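You operate a simulated robot arm through the tools that you are given. There is no shell and no other tool.

The job below is to be done with a simulated robot arm. You get a single attempt, and the scene is never put back.

TASK
Put the black coil in the coil tray and load the white bobbin in chuck eight.
Fine: slide the guide bar back first and forward again at the end; leave START, STOP, RESET and the turns knob. Where these are worked on the way, their far stop is far enough and under half their travel is too little: guide bar.

The check looks at the end state, three seconds after you hand in, the way a careful person would. Anything else that was tipped, shoved, dropped, spilled or broken makes it a failure.

THE ROBOT
A 7-joint arm with a two-finger parallel gripper, fixed in place. Base frame: the origin is at the foot of the arm, x ahead of it, y to its left, z up; the work surface is at about z = 97. Lengths are in cm, angles in degrees, forces in N, time in s.
Its first joint turns from -132.0 to 132.0 degrees. Payload 3.91 kg.
Tool frame: the origin (TCP) lies between the finger pads and is the grasp point; the fingertips stand 3 cm ahead of it; z points along the fingers, y is the line along which they close. Largest opening 11 cm; finger width 2, thickness 1; the body of the gripper, 4.8 by 11.2 cm, starts 5.5 cm behind the TCP.
Orientation is that of the tool frame in the base frame, as a unit quaternion [x, y, z, w]. With the fingers straight down and closing along the base's y, the tool's x points along the base's -x, its y along +y and its z along -z.

THE INTERFACE
- The arm moves only by the tool move_arm. Its argument "increments" is one flat list of numbers, 7 for each row, row after row: the turn, a rotation vector about the base's x, y, z in degrees, then the shift along the base's x, y, z in cm, then the closure, from 0 (fully open) to 1 (shut). In form: [wx, wy, wz, tx, ty, tz, jaw, wx, wy, wz, tx, ty, tz, jaw, ...]. A call has 1 to 20 rows; each row shifts and turns the commanded pose from where the row before left it. Rows are played at 5 a second. More than 5 cm and 8.6 degrees between two rows, or a gripper value outside its range, and nothing of the call is played. Where a pose cannot be reached the arm comes as near as it can. A force on the tool above 90 N (or 10 N above the force at the start of the call, whichever is more), or a blocked arm, ends the call early, and 0.2 s more pass. Each finger travels about 10.8 cm/s and halts on what it meets, pressing with about 37 N; the grip force reading is that of the motor and also rises with nothing between the fingers. The clock runs only during rows and for 0.2 s after the last one: add rows that do not move to give the fingers time. The reply holds the time, the measured pose of the TCP, the force on the tool along the base axes, the opening and the grip force, in the units named above and with some noise, with the torque about the TCP (base axes, N m) and any sound that the robot's microphone picked up.
- Cameras (640 x 400 px; columns grow to the right, rows downward): "scene" is fixed at [40.26, -65.51, 175.09]; the picture's right is [0.85, -0.52, 0.00], its down [-0.29, -0.47, -0.83] and it looks along [0.44, 0.71, -0.56] (base axes); focal length 309 px, centre (320, 200). "wrist" rides on the gripper at [7.2, 1.7, -10.3] in the tool frame; the picture's right is [-0.23, 0.97, 0.00], its down [-0.76, -0.18, -0.62] and it looks along [-0.61, -0.14, 0.78] (tool axes); focal length 222 px, centre (320, 200). There is no depth. A picture from a camera that has moved, and an enlarged one, comes with that camera's place and axes in the base frame and with its lens. The place of the scene camera against the robot may be out by one fixed shift of up to 1.2 cm in any direction.
- capture(camera): a new picture of that camera. No time passes.
- close_up(camera, box): a new picture of the part [left, top, right, bottom] of that camera's present view, enlarged. No time passes.
- close_job(): hands the job in; it is judged then, once.

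Nothing tells you positions but the pictures and the camera data. Unless the task says otherwise, let go and move clear before handing in.

The tools are called after "Emit:" by a JSON object that holds its "op" and its "data". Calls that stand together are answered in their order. move_arm: Moves the arm, as the interface text tells. Its arguments: {"type":"object","properties":{"increments":{"type":"array","items":{"type":"number"}}},"required":["increments"]} The other tools are called the same way: capture (camera) takes a picture; close_up (camera, box) takes an enlarged picture of a part of a camera's view; close_job () hands the job in.

At the start:

```text
t: 0.0
tcp_pos: [34.25, 46.72, 132.94]
ee_rot: [0.0, 1.0, 0.0, 0.0]
contact_force: [0.3, -0.5, 0.4]
ft_torque: [-0.03, -0.01, 0.01]
opening: 11.0
gripper_force: 0.1
```

scene: 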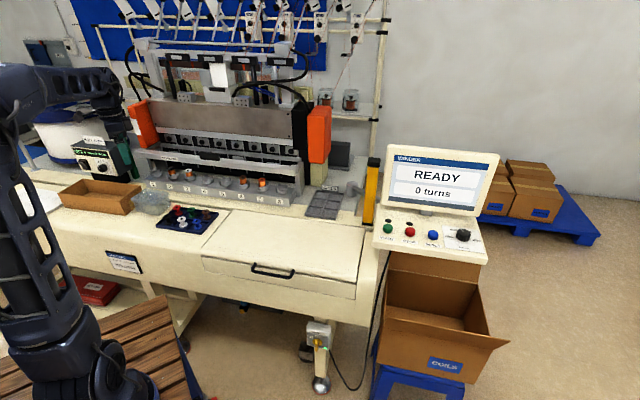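
wrist: 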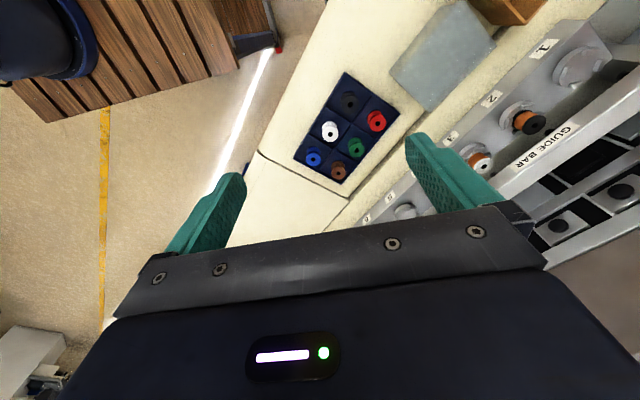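

I see a coil-winding machine with a row of numbered chucks, a guide bar above them, a bobbin tray with coloured bobbins, and a grey tray at the right. I'll take enlarged pictures before moving.

Emit:
{"op": "close_up", "data": {"camera": "scene", "box": [120, 120, 380, 240]}}

Emit:
{"op": "close_up", "data": {"camera": "scene", "box": [130, 160, 230, 230]}}

Emit:
{"op": "close_up", "data": {"camera": "scene", "box": [220, 150, 380, 240]}}

Emit:
{"op": "close_up", "data": {"camera": "wrist", "box": [260, 0, 640, 240]}}

Emit:
{"op": "close_up", "data": {"camera": "scene", "box": [120, 30, 340, 170]}}

```text
2.46 times, centred on (250, 180) of scene
camera zoom: at [40.26, -65.51, 175.09], right [0.85, -0.52, 0.0], down [-0.29, -0.47, -0.83], along [0.44, 0.71, -0.56], focal length 760 px, centre (492, 249)
```

zoom: 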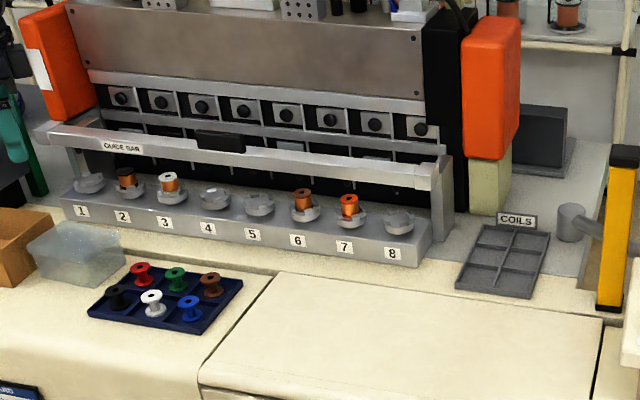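

```text
5.71 times, centred on (180, 195) of scene
camera zoom: at [40.26, -65.51, 175.09], right [0.85, -0.52, 0.0], down [-0.29, -0.47, -0.83], along [0.44, 0.71, -0.56], focal length 1764 px, centre (1120, 229)
```

zoom: 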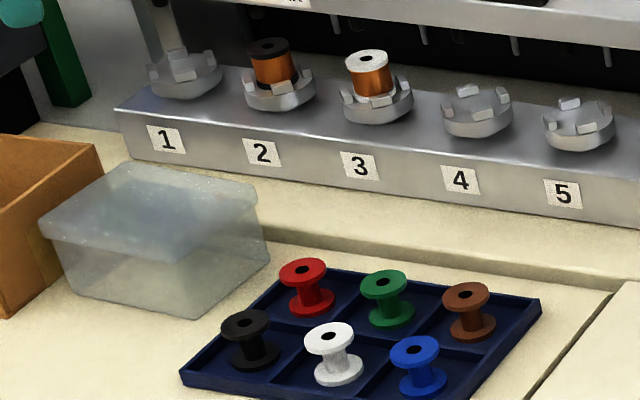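

```text
4.00 times, centred on (300, 195) of scene
camera zoom: at [40.26, -65.51, 175.09], right [0.85, -0.52, 0.0], down [-0.29, -0.47, -0.83], along [0.44, 0.71, -0.56], focal length 1235 px, centre (400, 220)
```

zoom: 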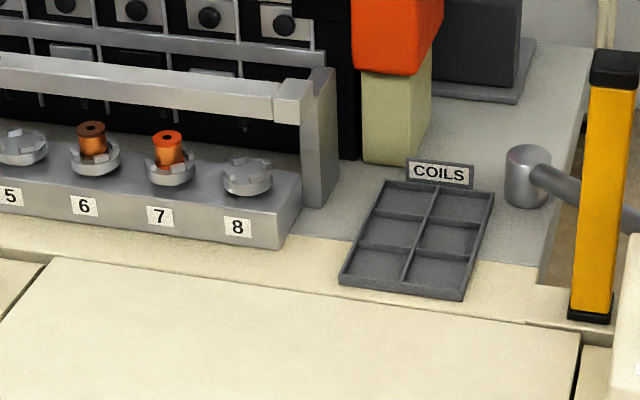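

```text
1.67 times, centred on (450, 120) of wrist
camera zoom: at [26.98, 48.46, 143.29], right [0.23, 0.97, 0.0], down [0.76, -0.18, 0.62], along [0.61, -0.14, -0.78], focal length 370 px, centre (103, 333)
```

zoom: 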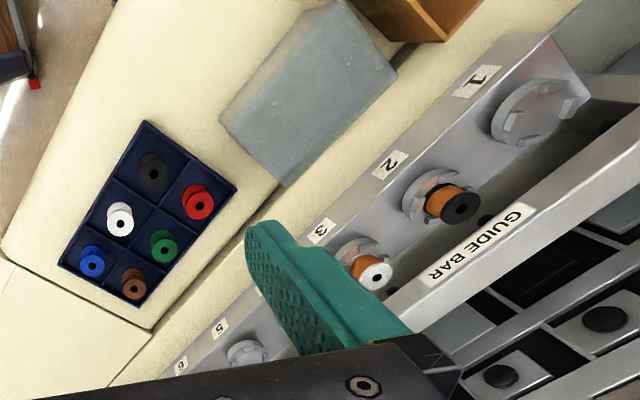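

```text
2.86 times, centred on (230, 100) of scene
camera zoom: at [40.26, -65.51, 175.09], right [0.85, -0.52, 0.0], down [-0.29, -0.47, -0.83], along [0.44, 0.71, -0.56], focal length 882 px, centre (577, 486)
```

zoom: 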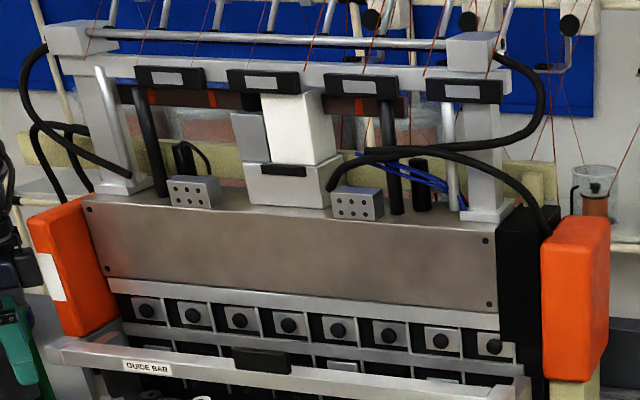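

The black coil sits in chuck 2, the white empty bobbin is in the blue tray, and chuck 8 is empty. The guide bar appears to run above the chucks at about z 112. I'll turn the tool 45° to line up with the machine and move in for a better view.

Emit:
{"op": "move_arm", "data": {"increments": [0, 0, 7.5, 2.3, 0.2, 0, 0, 0, 0, 7.5, 2.3, 0.2, 0, 0, 0, 0, 7.5, 2.3, 0.2, 0, 0, 0, 0, 7.5, 2.3, 0.2, 0, 0, 0, 0, 7.5, 2.3, 0.2, 0, 0, 0, 0, 7.5, 2.3, 0.2, 0, 0, 0, 0, 0, 0, 0, 0, 0]}}

Emit:
{"op": "capture", "data": {"camera": "wrist"}}

Emit:
{"op": "close_up", "data": {"camera": "wrist", "box": [0, 0, 320, 200]}}

Emit:
{"op": "close_up", "data": {"camera": "wrist", "box": [320, 0, 640, 200]}}

Emit:
{"op": "capture", "data": {"camera": "scene"}}

```text
t: 1.6
tcp_pos: [48.32, 47.96, 133.04]
ee_rot: [-0.383, 0.924, 0.0, 0.0]
contact_force: [0.2, -0.1, 1.0]
ft_torque: [-0.02, -0.02, 0.03]
opening: 11.03
gripper_force: 0.0
```

```text
taken
camera wrist: at [41.89, 44.05, 143.39], right [-0.53, 0.85, 0.0], down [0.66, 0.41, 0.62], along [0.53, 0.33, -0.78], focal length 222 px, centre (320, 200)
```

wrist: 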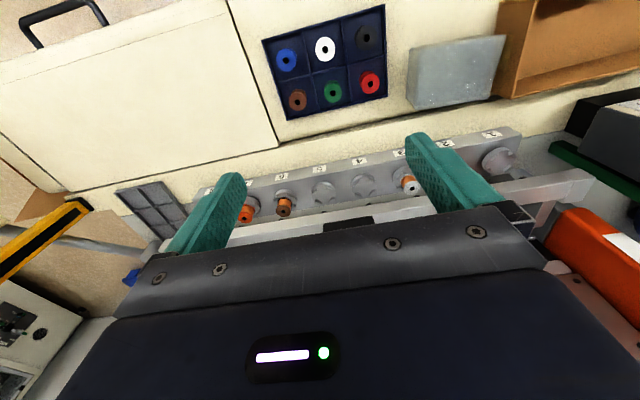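

```text
2.00 times, centred on (160, 100) of wrist
camera zoom: at [41.89, 44.05, 143.39], right [-0.53, 0.85, 0.0], down [0.66, 0.41, 0.62], along [0.53, 0.33, -0.78], focal length 444 px, centre (640, 400)
```

zoom: 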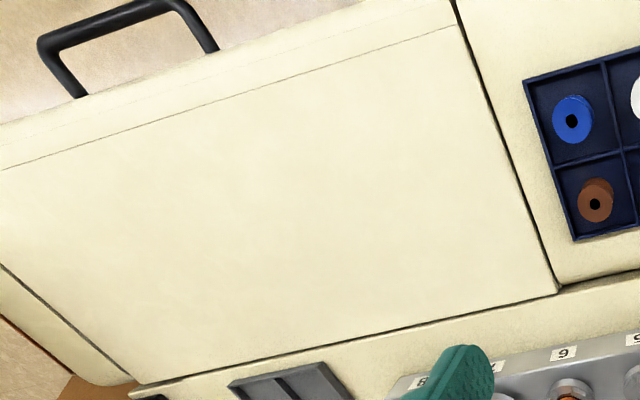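

```text
2.00 times, centred on (480, 100) of wrist
camera zoom: at [41.89, 44.05, 143.39], right [-0.53, 0.85, 0.0], down [0.66, 0.41, 0.62], along [0.53, 0.33, -0.78], focal length 444 px, centre (0, 400)
```

zoom: 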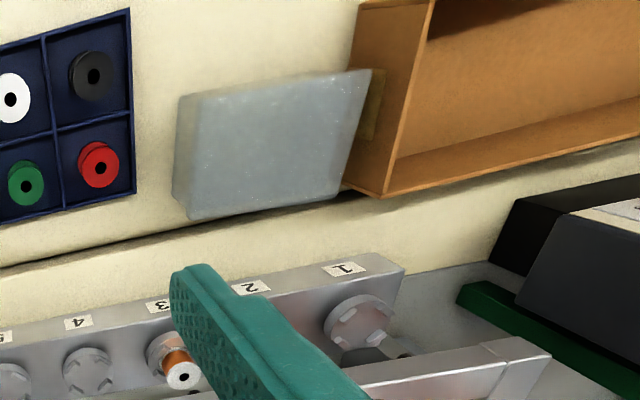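

```text
taken
```

scene: 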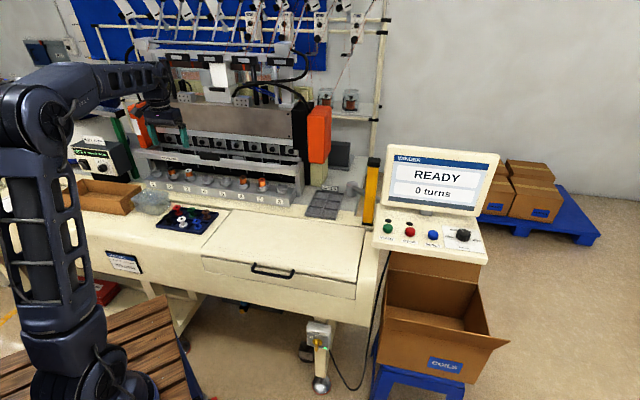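

The bar's label triangulates to about (49, 78, 112), with the chuck row a little behind and below it. I want to understand how the bar and its black handle work before touching them, so I'll zoom in closely.

Emit:
{"op": "close_up", "data": {"camera": "scene", "box": [185, 140, 235, 171]}}

Emit:
{"op": "close_up", "data": {"camera": "scene", "box": [270, 150, 330, 210]}}

Emit:
{"op": "close_up", "data": {"camera": "scene", "box": [130, 145, 190, 205]}}

Emit:
{"op": "close_up", "data": {"camera": "wrist", "box": [180, 140, 460, 260]}}

Emit:
{"op": "close_up", "data": {"camera": "wrist", "box": [430, 100, 640, 240]}}

```text
12.80 times, centred on (210, 156) of scene
camera zoom: at [40.26, -65.51, 175.09], right [0.85, -0.52, 0.0], down [-0.29, -0.47, -0.83], along [0.44, 0.71, -0.56], focal length 3952 px, centre (1728, 770)
```

zoom: 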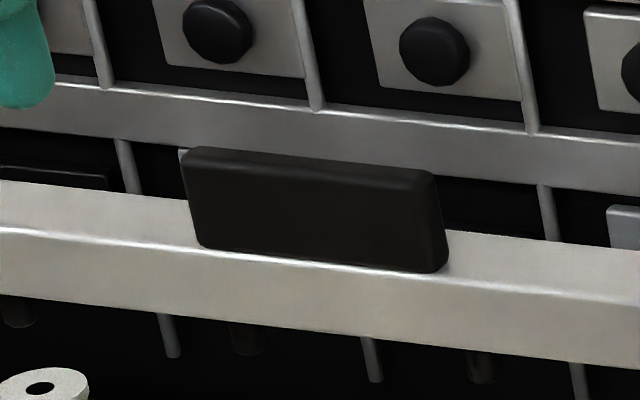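

```text
6.67 times, centred on (300, 180) of scene
camera zoom: at [40.26, -65.51, 175.09], right [0.85, -0.52, 0.0], down [-0.29, -0.47, -0.83], along [0.44, 0.71, -0.56], focal length 2058 px, centre (453, 333)
```

zoom: 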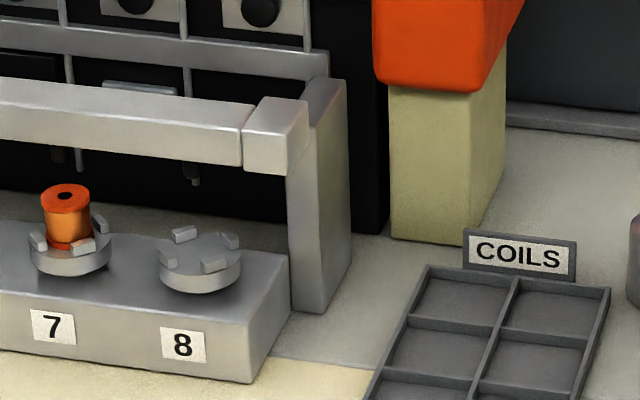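

```text
6.67 times, centred on (160, 175) of scene
camera zoom: at [40.26, -65.51, 175.09], right [0.85, -0.52, 0.0], down [-0.29, -0.47, -0.83], along [0.44, 0.71, -0.56], focal length 2058 px, centre (1387, 367)
```

zoom: 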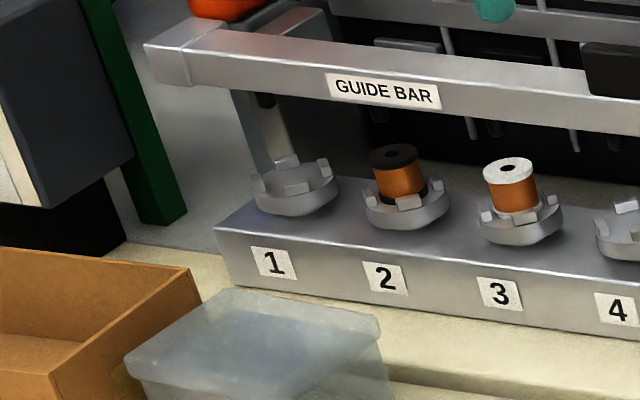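

```text
2.29 times, centred on (320, 200) of wrist
camera zoom: at [41.89, 44.05, 143.39], right [-0.53, 0.85, 0.0], down [0.66, 0.41, 0.62], along [0.53, 0.33, -0.78], focal length 508 px, centre (320, 200)
```

zoom: 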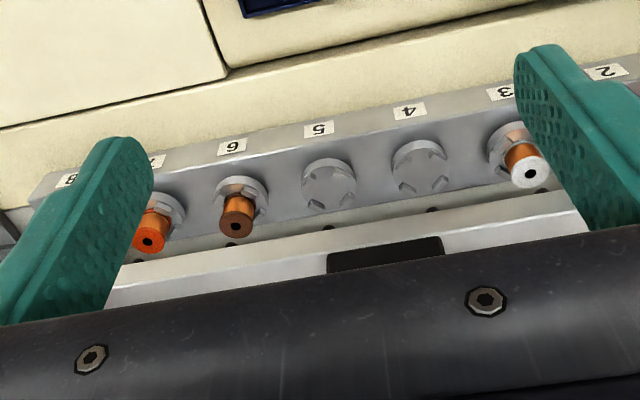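

```text
2.86 times, centred on (535, 170) of wrist
camera zoom: at [41.89, 44.05, 143.39], right [-0.53, 0.85, 0.0], down [0.66, 0.41, 0.62], along [0.53, 0.33, -0.78], focal length 635 px, centre (-294, 286)
```

zoom: 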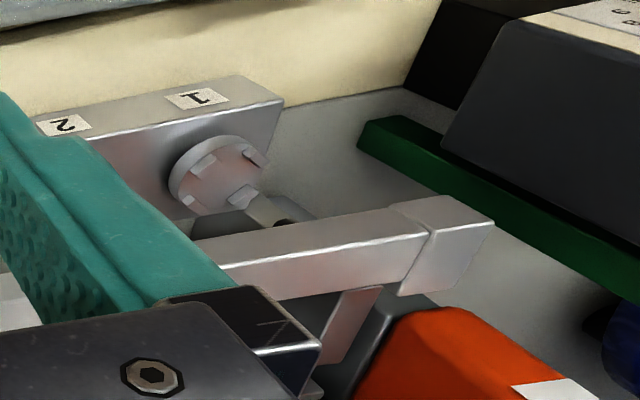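

The bar is a rectangular beam whose end blocks ride on side plates running back towards the machine, and the black block on top looks like its handle. Next I'll zoom in on the chucks, the coil and the bobbin to get their sizes.

Emit:
{"op": "close_up", "data": {"camera": "scene", "box": [282, 180, 314, 200]}}

Emit:
{"op": "close_up", "data": {"camera": "scene", "box": [160, 162, 192, 182]}}

Emit:
{"op": "close_up", "data": {"camera": "scene", "box": [162, 200, 210, 230]}}

Emit:
{"op": "close_up", "data": {"camera": "scene", "box": [295, 180, 350, 220]}}

Emit:
{"op": "close_up", "data": {"camera": "wrist", "box": [255, 0, 395, 120]}}

```text
16.00 times, centred on (298, 190) of scene
camera zoom: at [40.26, -65.51, 175.09], right [0.85, -0.52, 0.0], down [-0.29, -0.47, -0.83], along [0.44, 0.71, -0.56], focal length 4940 px, centre (672, 360)
```

zoom: 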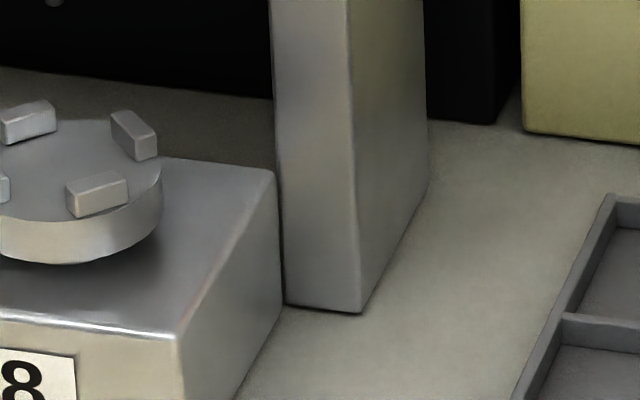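

```text
16.00 times, centred on (176, 172) of scene
camera zoom: at [40.26, -65.51, 175.09], right [0.85, -0.52, 0.0], down [-0.29, -0.47, -0.83], along [0.44, 0.71, -0.56], focal length 4940 px, centre (2624, 648)
```

zoom: 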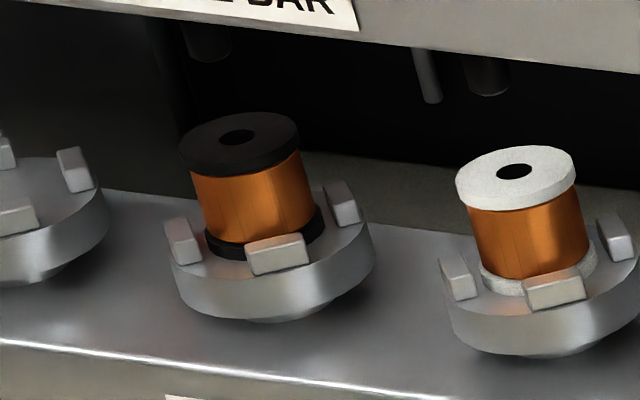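

```text
13.33 times, centred on (186, 215) of scene
camera zoom: at [40.26, -65.51, 175.09], right [0.85, -0.52, 0.0], down [-0.29, -0.47, -0.83], along [0.44, 0.71, -0.56], focal length 4116 px, centre (2107, 0)
```

zoom: 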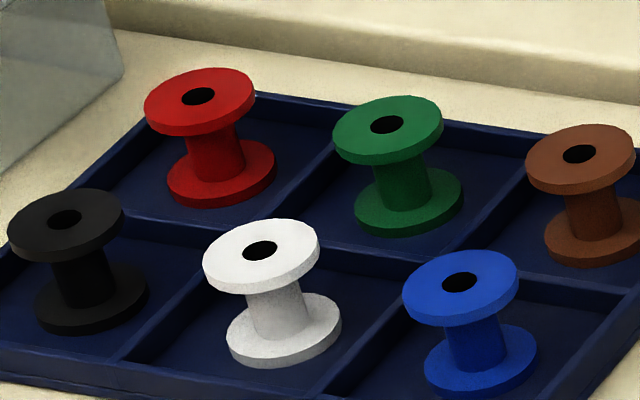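

```text
10.00 times, centred on (322, 200) of scene
camera zoom: at [40.26, -65.51, 175.09], right [0.85, -0.52, 0.0], down [-0.29, -0.47, -0.83], along [0.44, 0.71, -0.56], focal length 3087 px, centre (295, 200)
```

zoom: 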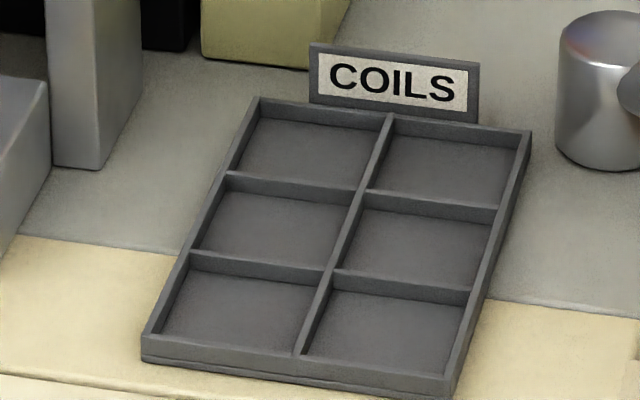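

```text
3.33 times, centred on (325, 60) of wrist
camera zoom: at [41.89, 44.05, 143.39], right [-0.53, 0.85, 0.0], down [0.66, 0.41, 0.62], along [0.53, 0.33, -0.78], focal length 740 px, centre (303, 667)
```

zoom: 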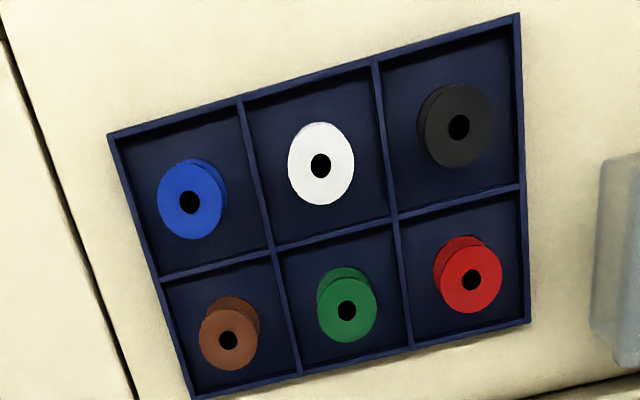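

Bobbins look about 3.5 cm wide and 3.3 cm tall, and each chuck has four jaws on the diagonals. I put the chucks about 9 cm apart, on a line roughly 91 cm out along the 45° direction. I'll move 8 cm forward at the same height to see the bar and its handle from closer.

Emit:
{"op": "move_arm", "data": {"increments": [0, 0, 0, 2.83, 2.83, 0, 0, 0, 0, 0, 2.83, 2.83, 0, 0, 0, 0, 0, 0, 0, 0, 0]}}

Emit:
{"op": "capture", "data": {"camera": "wrist"}}

Emit:
{"op": "close_up", "data": {"camera": "wrist", "box": [220, 110, 440, 240]}}

Emit:
{"op": "close_up", "data": {"camera": "wrist", "box": [440, 40, 640, 240]}}

Emit:
{"op": "close_up", "data": {"camera": "wrist", "box": [0, 80, 220, 300]}}

Emit:
{"op": "close_up", "data": {"camera": "scene", "box": [120, 60, 320, 200]}}

```text
t: 2.4
tcp_pos: [53.88, 53.38, 132.8]
ee_rot: [-0.382, 0.924, 0.0, 0.0]
contact_force: [0.0, -0.1, -0.7]
ft_torque: [0.0, 0.0, 0.0]
opening: 10.99
gripper_force: 0.1
```

```text
taken
camera wrist: at [47.49, 49.6, 143.14], right [-0.53, 0.85, 0.0], down [0.66, 0.41, 0.62], along [0.53, 0.33, -0.78], focal length 222 px, centre (320, 200)
```

wrist: 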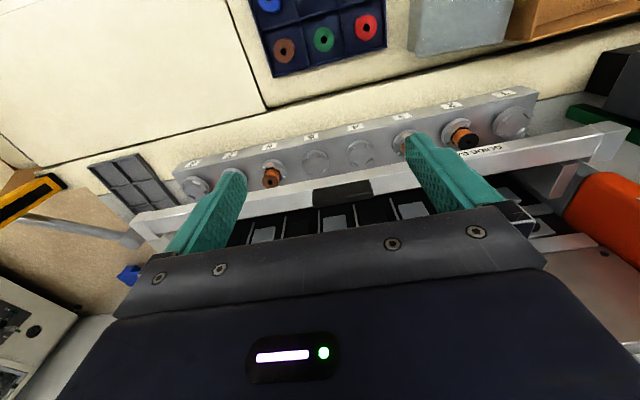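

```text
2.91 times, centred on (330, 175) of wrist
camera zoom: at [47.49, 49.6, 143.14], right [-0.53, 0.85, 0.0], down [0.66, 0.41, 0.62], along [0.53, 0.33, -0.78], focal length 646 px, centre (291, 273)
```

zoom: 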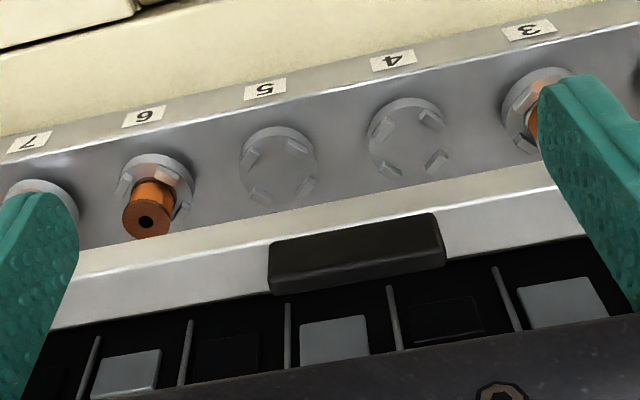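

```text
2.00 times, centred on (540, 140) of wrist
camera zoom: at [47.49, 49.6, 143.14], right [-0.53, 0.85, 0.0], down [0.66, 0.41, 0.62], along [0.53, 0.33, -0.78], focal length 444 px, centre (-120, 320)
```

zoom: 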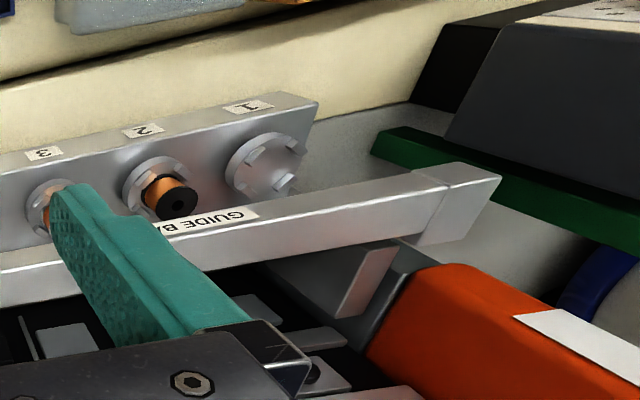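

```text
1.82 times, centred on (110, 190) of wrist
camera zoom: at [47.49, 49.6, 143.14], right [-0.53, 0.85, 0.0], down [0.66, 0.41, 0.62], along [0.53, 0.33, -0.78], focal length 404 px, centre (702, 218)
```

zoom: 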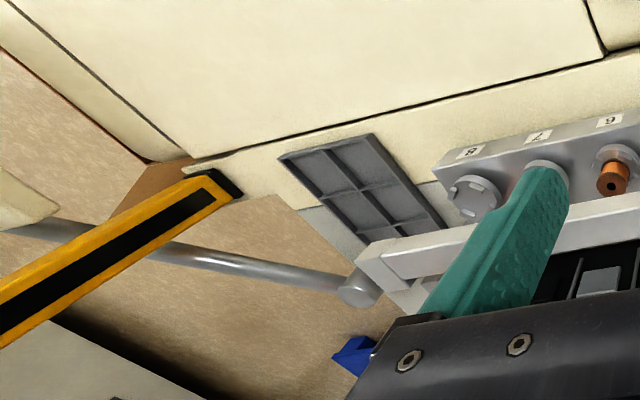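

```text
2.86 times, centred on (220, 130) of scene
camera zoom: at [40.26, -65.51, 175.09], right [0.85, -0.52, 0.0], down [-0.29, -0.47, -0.83], along [0.44, 0.71, -0.56], focal length 882 px, centre (606, 400)
```

zoom: 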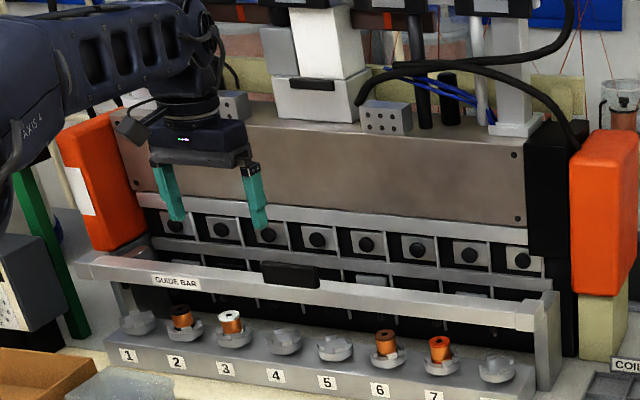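

The bar's front top edge comes out near 88 cm along the 45° direction and z ≈ 115, with the handle about 8.6 cm wide and centred on the machine's midline. It's narrow enough to grip by its two ends, so I'll tilt the tool 25° outward to stay clear of the winding head, come closer and look again.

Emit:
{"op": "move_arm", "data": {"increments": [4.42, -4.42, 0, 1.06, 1.06, -1.5, 0, 4.42, -4.42, 0, 1.06, 1.06, -1.5, 0, 4.42, -4.42, 0, 1.06, 1.06, -1.5, 0, 4.42, -4.42, 0, 1.06, 1.06, -1.5, 0, 0, 0, 0, 0, 0, 0, 0]}}

Emit:
{"op": "capture", "data": {"camera": "wrist"}}

Emit:
{"op": "close_up", "data": {"camera": "wrist", "box": [220, 80, 440, 220]}}

Emit:
{"op": "close_up", "data": {"camera": "scene", "box": [120, 60, 320, 200]}}

```text
t: 3.6
tcp_pos: [57.87, 57.82, 126.97]
ee_rot: [-0.375, 0.901, 0.084, 0.2]
contact_force: [0.3, 0.6, -0.1]
ft_torque: [0.01, -0.01, -0.03]
opening: 11.0
gripper_force: 0.1
```

```text
taken
camera wrist: at [48.95, 51.31, 133.32], right [-0.54, 0.83, 0.1], down [0.43, 0.18, 0.89], along [0.72, 0.52, -0.45], focal length 222 px, centre (320, 200)
```

wrist: 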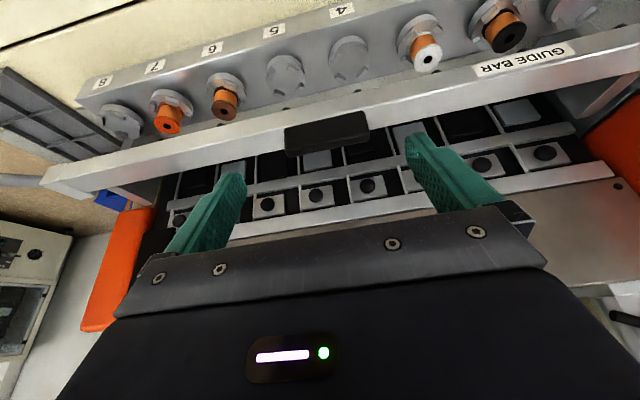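

```text
2.86 times, centred on (330, 150) of wrist
camera zoom: at [48.95, 51.31, 133.32], right [-0.54, 0.83, 0.1], down [0.43, 0.18, 0.89], along [0.72, 0.52, -0.45], focal length 635 px, centre (291, 343)
```

zoom: 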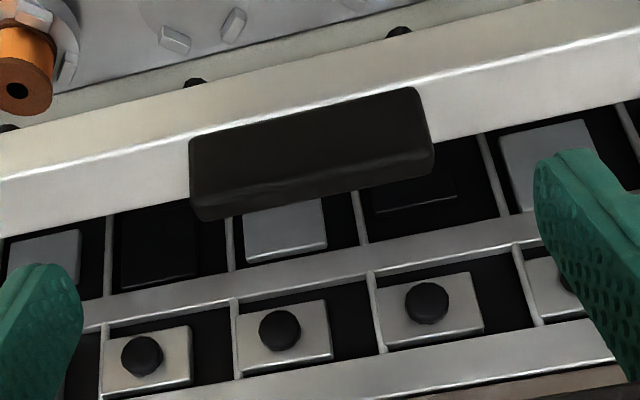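

```text
2.86 times, centred on (220, 130) of scene
camera zoom: at [40.26, -65.51, 175.09], right [0.85, -0.52, 0.0], down [-0.29, -0.47, -0.83], along [0.44, 0.71, -0.56], focal length 882 px, centre (606, 400)
```

zoom: 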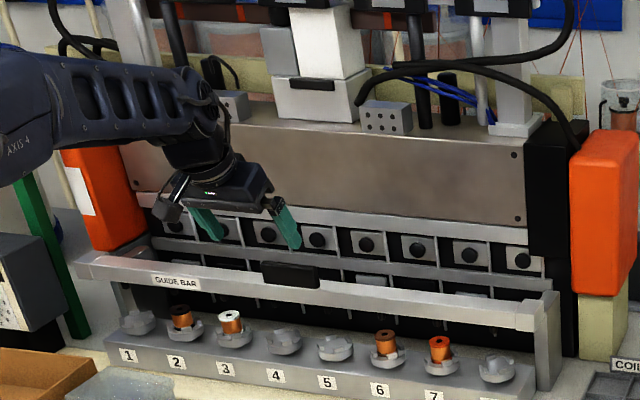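

The handle now measures about 8.6 cm wide, spanning z 115.2–118.3 with its front at 88.2. I'll bring the open fingers down on both sides of it, staying about a centimetre above the bar, and check before closing.

Emit:
{"op": "move_arm", "data": {"increments": [0, 0, 0, 1.09, 1.14, -1.95, 0, 0, 0, 0, 1.09, 1.14, -1.95, 0, 0, 0, 0, 1.09, 1.14, -1.95, 0, 0, 0, 0, 1.09, 1.14, -1.95, 0, 0, 0, 0, 0, 0, 0, 0]}}

Emit:
{"op": "capture", "data": {"camera": "wrist"}}

Emit:
{"op": "close_up", "data": {"camera": "scene", "box": [170, 110, 250, 180]}}

```text
t: 4.8
tcp_pos: [62.32, 62.24, 119.11]
ee_rot: [-0.374, 0.902, 0.083, 0.2]
contact_force: [0.0, 0.0, 0.1]
ft_torque: [0.0, 0.03, 0.0]
opening: 11.01
gripper_force: 0.1
```

```text
taken
camera wrist: at [53.4, 55.79, 125.46], right [-0.54, 0.83, 0.1], down [0.43, 0.18, 0.89], along [0.72, 0.52, -0.45], focal length 222 px, centre (320, 200)
```

wrist: 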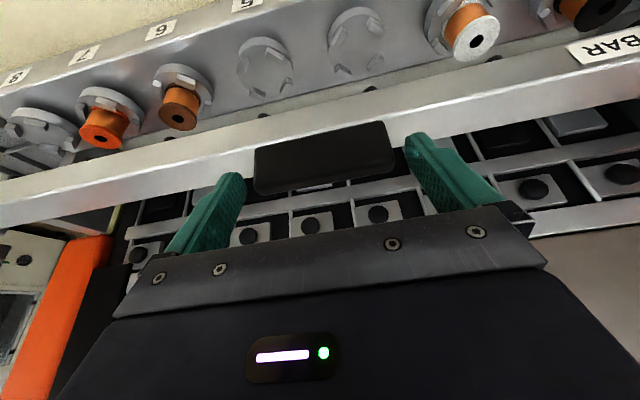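

```text
5.71 times, centred on (210, 145) of scene
camera zoom: at [40.26, -65.51, 175.09], right [0.85, -0.52, 0.0], down [-0.29, -0.47, -0.83], along [0.44, 0.71, -0.56], focal length 1764 px, centre (949, 514)
```

zoom: 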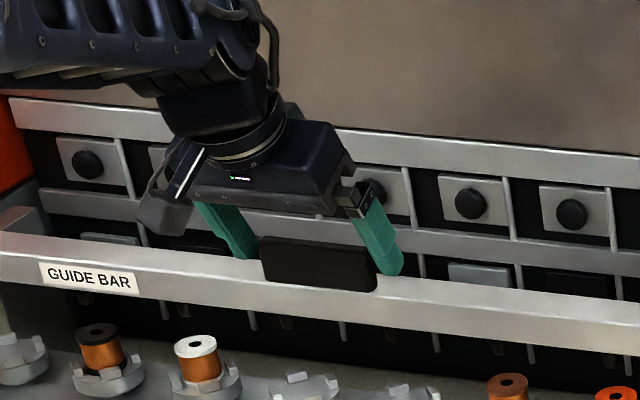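

The fingers straddle the handle and stand just above the bar. Now I'll close on its ends.

Emit:
{"op": "move_arm", "data": {"increments": [0, 0, 0, 0, 0, 0, 0.5, 0, 0, 0, 0, 0, 0, 0.5, 0, 0, 0, 0, 0, 0, 0.5]}}

Emit:
{"op": "close_up", "data": {"camera": "scene", "box": [170, 110, 250, 180]}}

```text
t: 5.6
tcp_pos: [62.3, 62.3, 119.03]
ee_rot: [-0.374, 0.902, 0.083, 0.2]
contact_force: [-3.5, 10.4, -2.3]
ft_torque: [0.66, 0.09, 0.21]
opening: 8.94
gripper_force: 44.9
```

```text
5.71 times, centred on (210, 145) of scene
camera zoom: at [40.26, -65.51, 175.09], right [0.85, -0.52, 0.0], down [-0.29, -0.47, -0.83], along [0.44, 0.71, -0.56], focal length 1764 px, centre (949, 514)
```

zoom: 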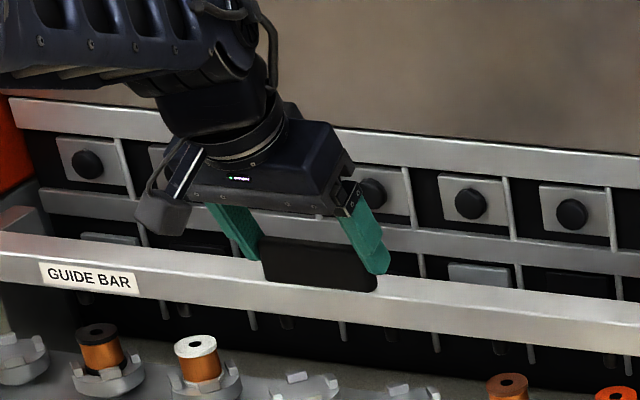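

I have the handle, at 8.9 cm opening. I'll push the bar back 3 cm along the 45° direction and watch the force.

Emit:
{"op": "move_arm", "data": {"increments": [0, 0, 0, -0.07, 0.07, 0, 0.5, 0, 0, 0, 0.71, 0.71, 0, 0.5, 0, 0, 0, 0.71, 0.71, 0, 0.5, 0, 0, 0, 0.71, 0.71, 0, 0.5, 0, 0, 0, 0, 0, 0, 0.5]}}

Emit:
{"op": "close_up", "data": {"camera": "scene", "box": [120, 60, 320, 200]}}

```text
t: 6.8
tcp_pos: [64.57, 64.61, 119.22]
ee_rot: [-0.373, 0.902, 0.082, 0.2]
contact_force: [3.1, -2.9, -3.5]
ft_torque: [-0.05, 0.2, 0.8]
opening: 9.01
gripper_force: 44.8
```

```text
2.86 times, centred on (220, 130) of scene
camera zoom: at [40.26, -65.51, 175.09], right [0.85, -0.52, 0.0], down [-0.29, -0.47, -0.83], along [0.44, 0.71, -0.56], focal length 882 px, centre (606, 400)
```

zoom: 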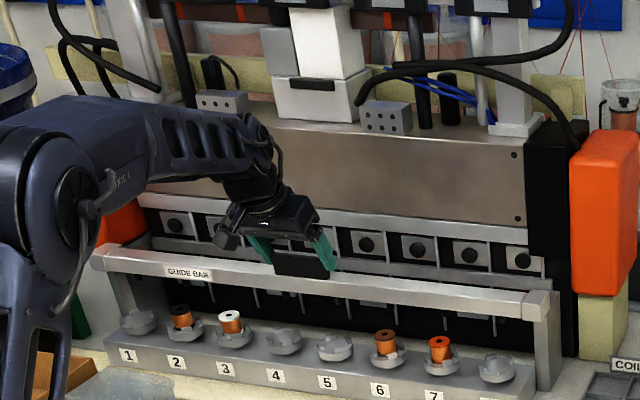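

The bar slid with the gripper and there was almost no resistance. I'll keep pushing towards the far stop.

Emit:
{"op": "move_arm", "data": {"increments": [0, 0, 0, 0.5, 0.5, 0, 0.5, 0, 0, 0, 0.5, 0.5, 0, 0.5, 0, 0, 0, 0.5, 0.5, 0, 0.5, 0, 0, 0, 0.5, 0.5, 0, 0.5, 0, 0, 0, 0, 0, 0, 0.5]}}

Emit:
{"op": "close_up", "data": {"camera": "scene", "box": [120, 60, 320, 200]}}

```text
t: 8.0
tcp_pos: [66.35, 66.56, 119.15]
ee_rot: [-0.373, 0.902, 0.082, 0.2]
contact_force: [5.4, -6.6, -5.9]
ft_torque: [-1.09, -0.74, -0.52]
opening: 8.98
gripper_force: 45.2
```

```text
2.86 times, centred on (220, 130) of scene
camera zoom: at [40.26, -65.51, 175.09], right [0.85, -0.52, 0.0], down [-0.29, -0.47, -0.83], along [0.44, 0.71, -0.56], focal length 882 px, centre (606, 400)
```

zoom: 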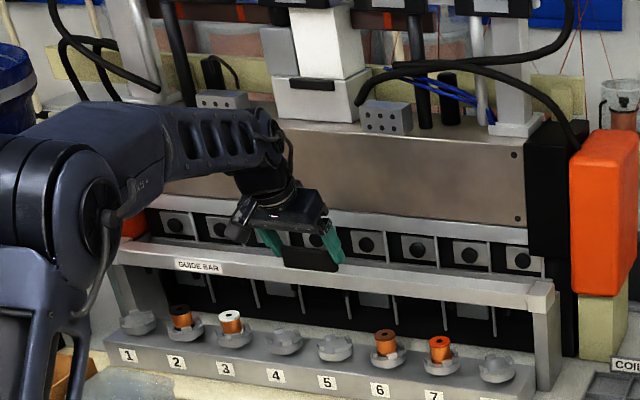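

The bar is now about 6 cm back and still sliding freely. I'll go a little further to find the stop, correcting slightly sideways.

Emit:
{"op": "move_arm", "data": {"increments": [0, 0, 0, 0.41, 0.29, 0.05, 0.5, 0, 0, 0, 0.35, 0.35, 0.05, 0.5, 0, 0, 0, 0.35, 0.35, 0, 0.5, 0, 0, 0, 0.35, 0.35, 0, 0.5, 0, 0, 0, 0, 0, 0, 0.5]}}

Emit:
{"op": "close_up", "data": {"camera": "scene", "box": [120, 60, 320, 200]}}

Emit:
{"op": "close_up", "data": {"camera": "scene", "box": [270, 150, 330, 210]}}

```text
t: 9.2
tcp_pos: [67.87, 67.98, 119.19]
ee_rot: [-0.373, 0.902, 0.082, 0.2]
contact_force: [6.6, -5.9, -13.5]
ft_torque: [0.04, 0.84, -0.29]
opening: 9.01
gripper_force: 45.5
```

```text
2.86 times, centred on (220, 130) of scene
camera zoom: at [40.26, -65.51, 175.09], right [0.85, -0.52, 0.0], down [-0.29, -0.47, -0.83], along [0.44, 0.71, -0.56], focal length 882 px, centre (606, 400)
```

zoom: 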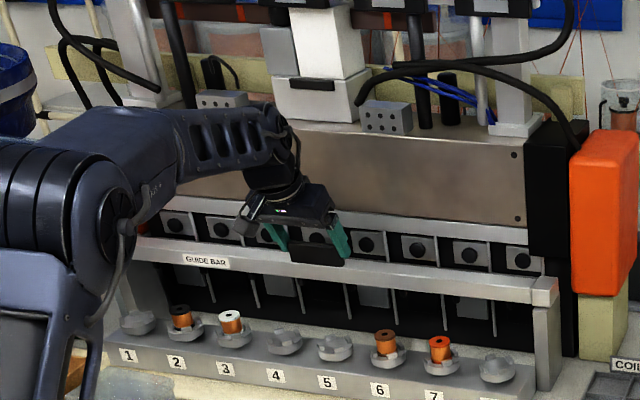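

```text
6.67 times, centred on (300, 180) of scene
camera zoom: at [40.26, -65.51, 175.09], right [0.85, -0.52, 0.0], down [-0.29, -0.47, -0.83], along [0.44, 0.71, -0.56], focal length 2058 px, centre (453, 333)
```

zoom: 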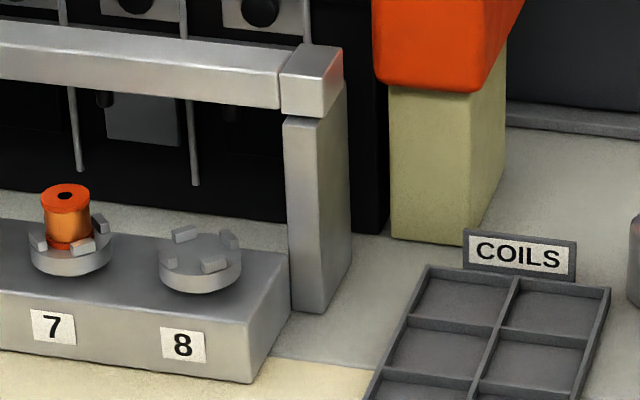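

The bar is about 8 cm back and its end block now rests fully on the side plate. I'll take small further steps to feel whether the stop has been reached.

Emit:
{"op": "move_arm", "data": {"increments": [0, 0, 0, 0.28, 0.28, -0.1, 0.5, 0, 0, 0, 0.28, 0.28, -0.05, 0.5, 0, 0, 0, 0.28, 0.28, 0, 0.5, 0, 0, 0, 0, 0, 0, 0.5]}}

Emit:
{"op": "close_up", "data": {"camera": "scene", "box": [120, 60, 320, 200]}}

Emit:
{"op": "close_up", "data": {"camera": "scene", "box": [270, 150, 330, 210]}}

```text
t: 10.2
tcp_pos: [68.64, 68.73, 119.2]
ee_rot: [-0.373, 0.902, 0.083, 0.201]
contact_force: [8.2, -10.7, 2.2]
ft_torque: [-0.19, 0.03, 0.74]
opening: 9.0
gripper_force: 45.3
```

```text
2.86 times, centred on (220, 130) of scene
camera zoom: at [40.26, -65.51, 175.09], right [0.85, -0.52, 0.0], down [-0.29, -0.47, -0.83], along [0.44, 0.71, -0.56], focal length 882 px, centre (606, 400)
```

zoom: 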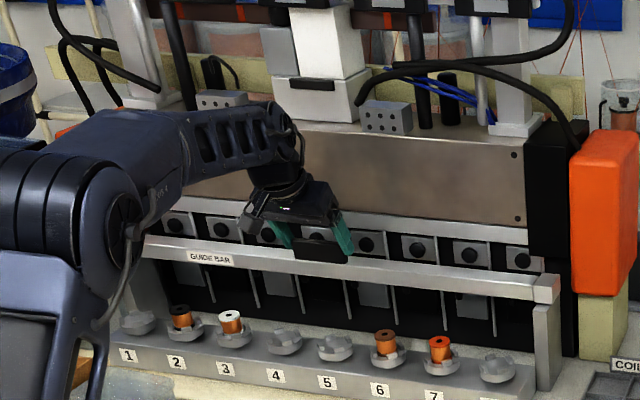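

```text
6.67 times, centred on (300, 180) of scene
camera zoom: at [40.26, -65.51, 175.09], right [0.85, -0.52, 0.0], down [-0.29, -0.47, -0.83], along [0.44, 0.71, -0.56], focal length 2058 px, centre (453, 333)
```

zoom: 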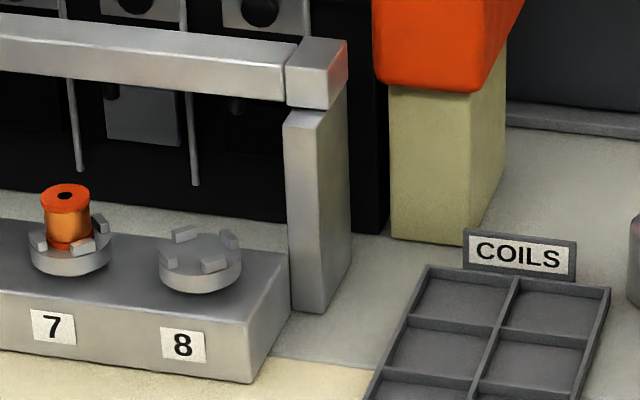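

The bar is 9 cm back, still moving, with no stop yet. I'll continue in small steps with a slight sideways correction.

Emit:
{"op": "move_arm", "data": {"increments": [0, 0, 0, 0.36, 0.2, 0, 0.5, 0, 0, 0, 0.28, 0.28, 0, 0.5, 0, 0, 0, 0.28, 0.28, 0, 0.5, 0, 0, 0, 0, 0, 0, 0.5]}}

Emit:
{"op": "close_up", "data": {"camera": "scene", "box": [120, 60, 320, 200]}}

Emit:
{"op": "close_up", "data": {"camera": "scene", "box": [270, 150, 330, 210]}}

```text
t: 11.2
tcp_pos: [69.53, 69.48, 119.2]
ee_rot: [-0.375, 0.901, 0.084, 0.2]
contact_force: [-29.8, -35.5, -2.5]
ft_torque: [-1.09, 0.52, -0.13]
opening: 9.02
gripper_force: 45.1
```

```text
2.86 times, centred on (220, 130) of scene
camera zoom: at [40.26, -65.51, 175.09], right [0.85, -0.52, 0.0], down [-0.29, -0.47, -0.83], along [0.44, 0.71, -0.56], focal length 882 px, centre (606, 400)
```

zoom: 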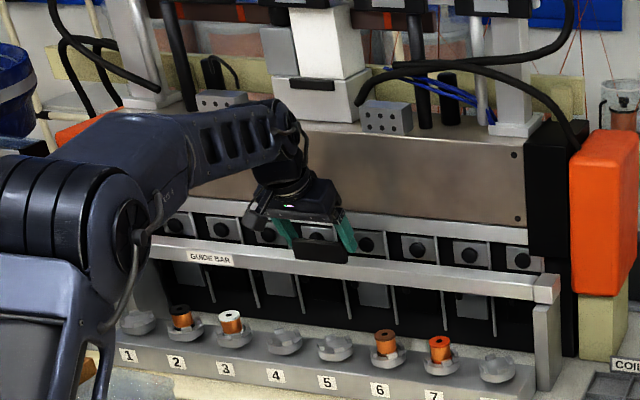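

```text
6.67 times, centred on (300, 180) of scene
camera zoom: at [40.26, -65.51, 175.09], right [0.85, -0.52, 0.0], down [-0.29, -0.47, -0.83], along [0.44, 0.71, -0.56], focal length 2058 px, centre (453, 333)
```

zoom: 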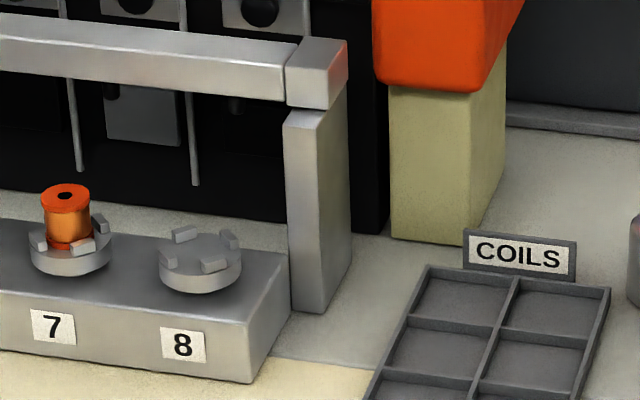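

The force jumped to about 46 N and the bar no longer moves, so it's at its far stop after about 9 cm of travel. I'll ease off slightly, open the fingers and retreat up and back.

Emit:
{"op": "move_arm", "data": {"increments": [0, 0, 0, -0.2, -0.2, 0, 0.5, 0, 0, 0, 0, 0, 0, 0.3, 0, 0, 0, 0, 0, 0, 0, 0, 0, 0, 0, 0, 0, 0, 0, 0, 0, -0.5, -0.5, 1.5, 0, 0, 0, 0, -0.6, -0.6, 2, 0, 0, 0, 0, -1.2, -1.2, 2, 0, 0, 0, 0, -2, -2, 2, 0, 0, 0, 0, -2, -2, 1, 0, 0, 0, 0, 0, 0, 0, 0]}}

Emit:
{"op": "capture", "data": {"camera": "wrist"}}

Emit:
{"op": "close_up", "data": {"camera": "scene", "box": [120, 60, 320, 200]}}

```text
t: 13.4
tcp_pos: [63.01, 62.95, 127.54]
ee_rot: [-0.373, 0.902, 0.083, 0.2]
contact_force: [-0.3, 0.9, -0.7]
ft_torque: [-0.03, 0.01, 0.03]
opening: 11.01
gripper_force: 0.0
```

```text
taken
camera wrist: at [54.07, 56.55, 133.9], right [-0.54, 0.83, 0.1], down [0.43, 0.18, 0.89], along [0.72, 0.52, -0.45], focal length 222 px, centre (320, 200)
```

wrist: 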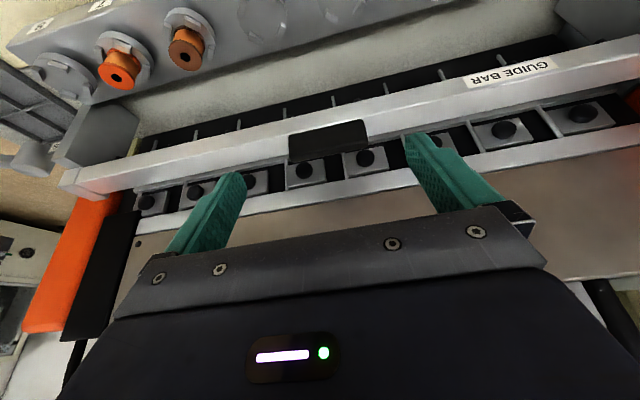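

```text
2.86 times, centred on (220, 130) of scene
camera zoom: at [40.26, -65.51, 175.09], right [0.85, -0.52, 0.0], down [-0.29, -0.47, -0.83], along [0.44, 0.71, -0.56], focal length 882 px, centre (606, 400)
```

zoom: 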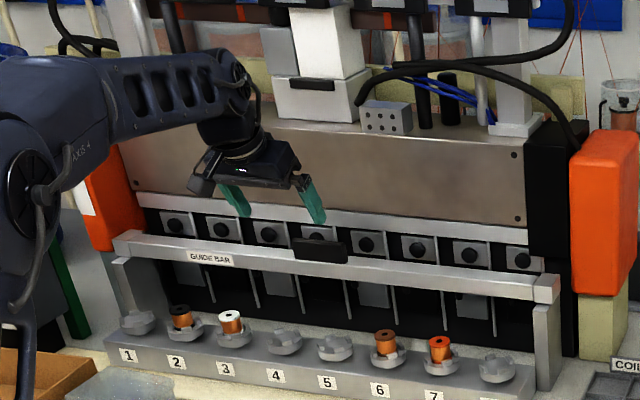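

The bar stayed back, leaving clear space above the chucks. Next I'll straighten the tool and move to a viewpoint in front of chuck 2, to measure the black coil from close by.

Emit:
{"op": "move_arm", "data": {"increments": [-2.95, 2.95, 0, -3.98, 1.38, 0, 0, -2.95, 2.95, 0, -3.98, 1.38, 0, 0, -2.95, 2.95, 0, -3.98, 1.38, -1.0, 0, -2.95, 2.95, 0, -3.98, 1.38, -1.5, 0, -2.95, 2.95, 0, -3.98, 1.38, -1.5, 0, -2.95, 2.95, 0, -3.98, 1.38, -1.5, 0, 0, 0, 0, 0, 0, 0, 0]}}

Emit:
{"op": "capture", "data": {"camera": "wrist"}}

Emit:
{"op": "close_up", "data": {"camera": "wrist", "box": [280, 80, 400, 200]}}

Emit:
{"op": "capture", "data": {"camera": "scene"}}

```text
t: 15.0
tcp_pos: [39.06, 71.33, 122.11]
ee_rot: [-0.382, 0.924, -0.001, 0.0]
contact_force: [-0.2, 0.1, -0.9]
ft_torque: [-0.01, -0.01, -0.01]
opening: 11.02
gripper_force: 0.0
```

```text
taken
camera wrist: at [32.71, 67.51, 132.34], right [-0.53, 0.85, 0.0], down [0.66, 0.41, 0.62], along [0.53, 0.33, -0.78], focal length 222 px, centre (320, 200)
```

wrist: 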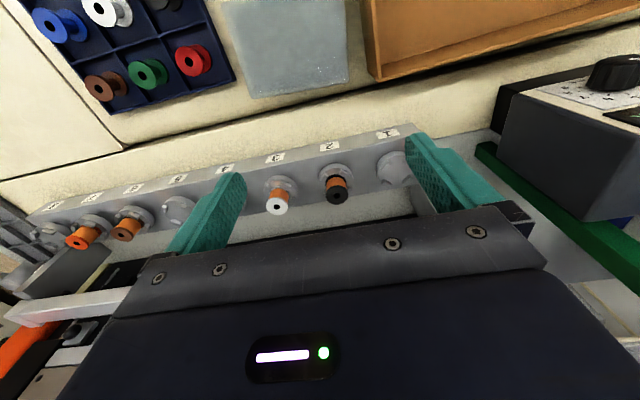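

```text
3.33 times, centred on (340, 140) of wrist
camera zoom: at [32.71, 67.51, 132.34], right [-0.53, 0.85, 0.0], down [0.66, 0.41, 0.62], along [0.53, 0.33, -0.78], focal length 740 px, centre (253, 400)
```

zoom: 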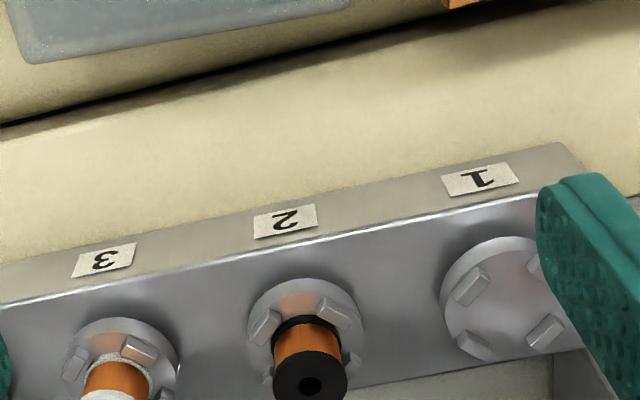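

```text
taken
```

scene: 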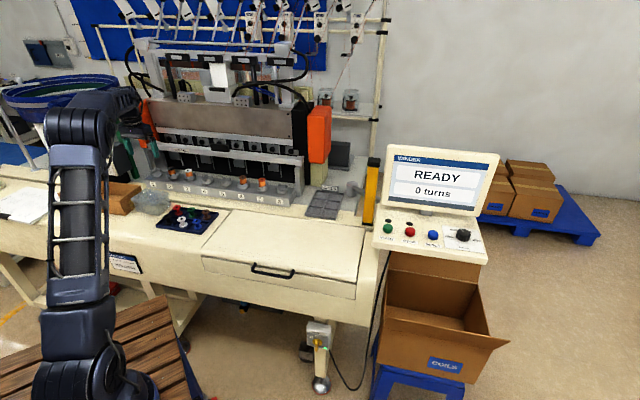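

Chuck 2's coil top projects to about 22.4 cm left of the machine's midline and 91 cm out. I'll move lower and closer for a second measurement that fixes its height.

Emit:
{"op": "move_arm", "data": {"increments": [0, 0, 0, 1.5, 1.33, -2.7, 0, 0, 0, 0, 1.5, 1.33, -2.7, 0, 0, 0, 0, 1.5, 1.33, -2.7, 0, 0, 0, 0, 0, 0, 0, 0]}}

Emit:
{"op": "capture", "data": {"camera": "wrist"}}

Emit:
{"op": "close_up", "data": {"camera": "wrist", "box": [260, 110, 380, 210]}}

Emit:
{"op": "close_up", "data": {"camera": "scene", "box": [140, 130, 220, 190]}}

```text
t: 16.0
tcp_pos: [43.67, 75.32, 113.89]
ee_rot: [-0.383, 0.924, 0.0, 0.0]
contact_force: [0.1, -0.5, 0.8]
ft_torque: [0.0, 0.01, 0.03]
opening: 11.01
gripper_force: 0.1
```

```text
taken
camera wrist: at [37.33, 71.54, 124.31], right [-0.53, 0.85, 0.0], down [0.66, 0.41, 0.62], along [0.53, 0.33, -0.78], focal length 222 px, centre (320, 200)
```

wrist: 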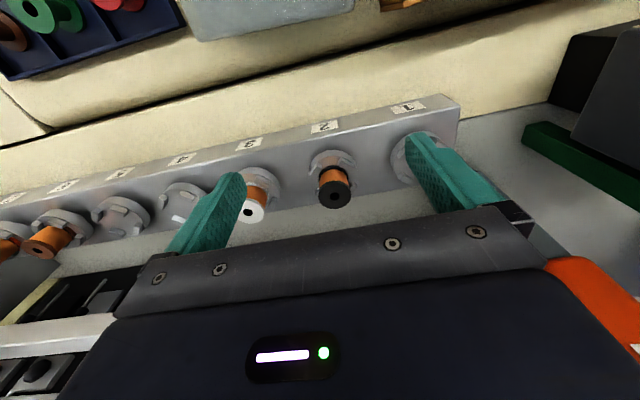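

```text
4.00 times, centred on (320, 160) of wrist
camera zoom: at [37.33, 71.54, 124.31], right [-0.53, 0.85, 0.0], down [0.66, 0.41, 0.62], along [0.53, 0.33, -0.78], focal length 888 px, centre (320, 360)
```

zoom: 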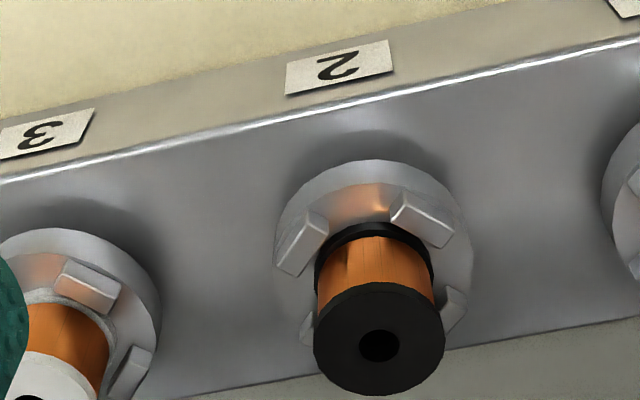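

```text
6.67 times, centred on (180, 160) of scene
camera zoom: at [40.26, -65.51, 175.09], right [0.85, -0.52, 0.0], down [-0.29, -0.47, -0.83], along [0.44, 0.71, -0.56], focal length 2058 px, centre (1253, 467)
```

zoom: 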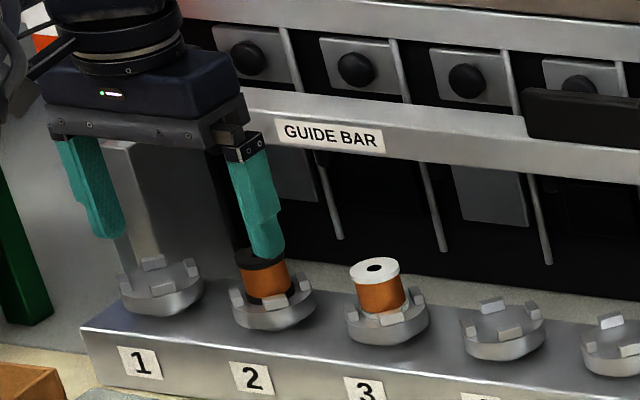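

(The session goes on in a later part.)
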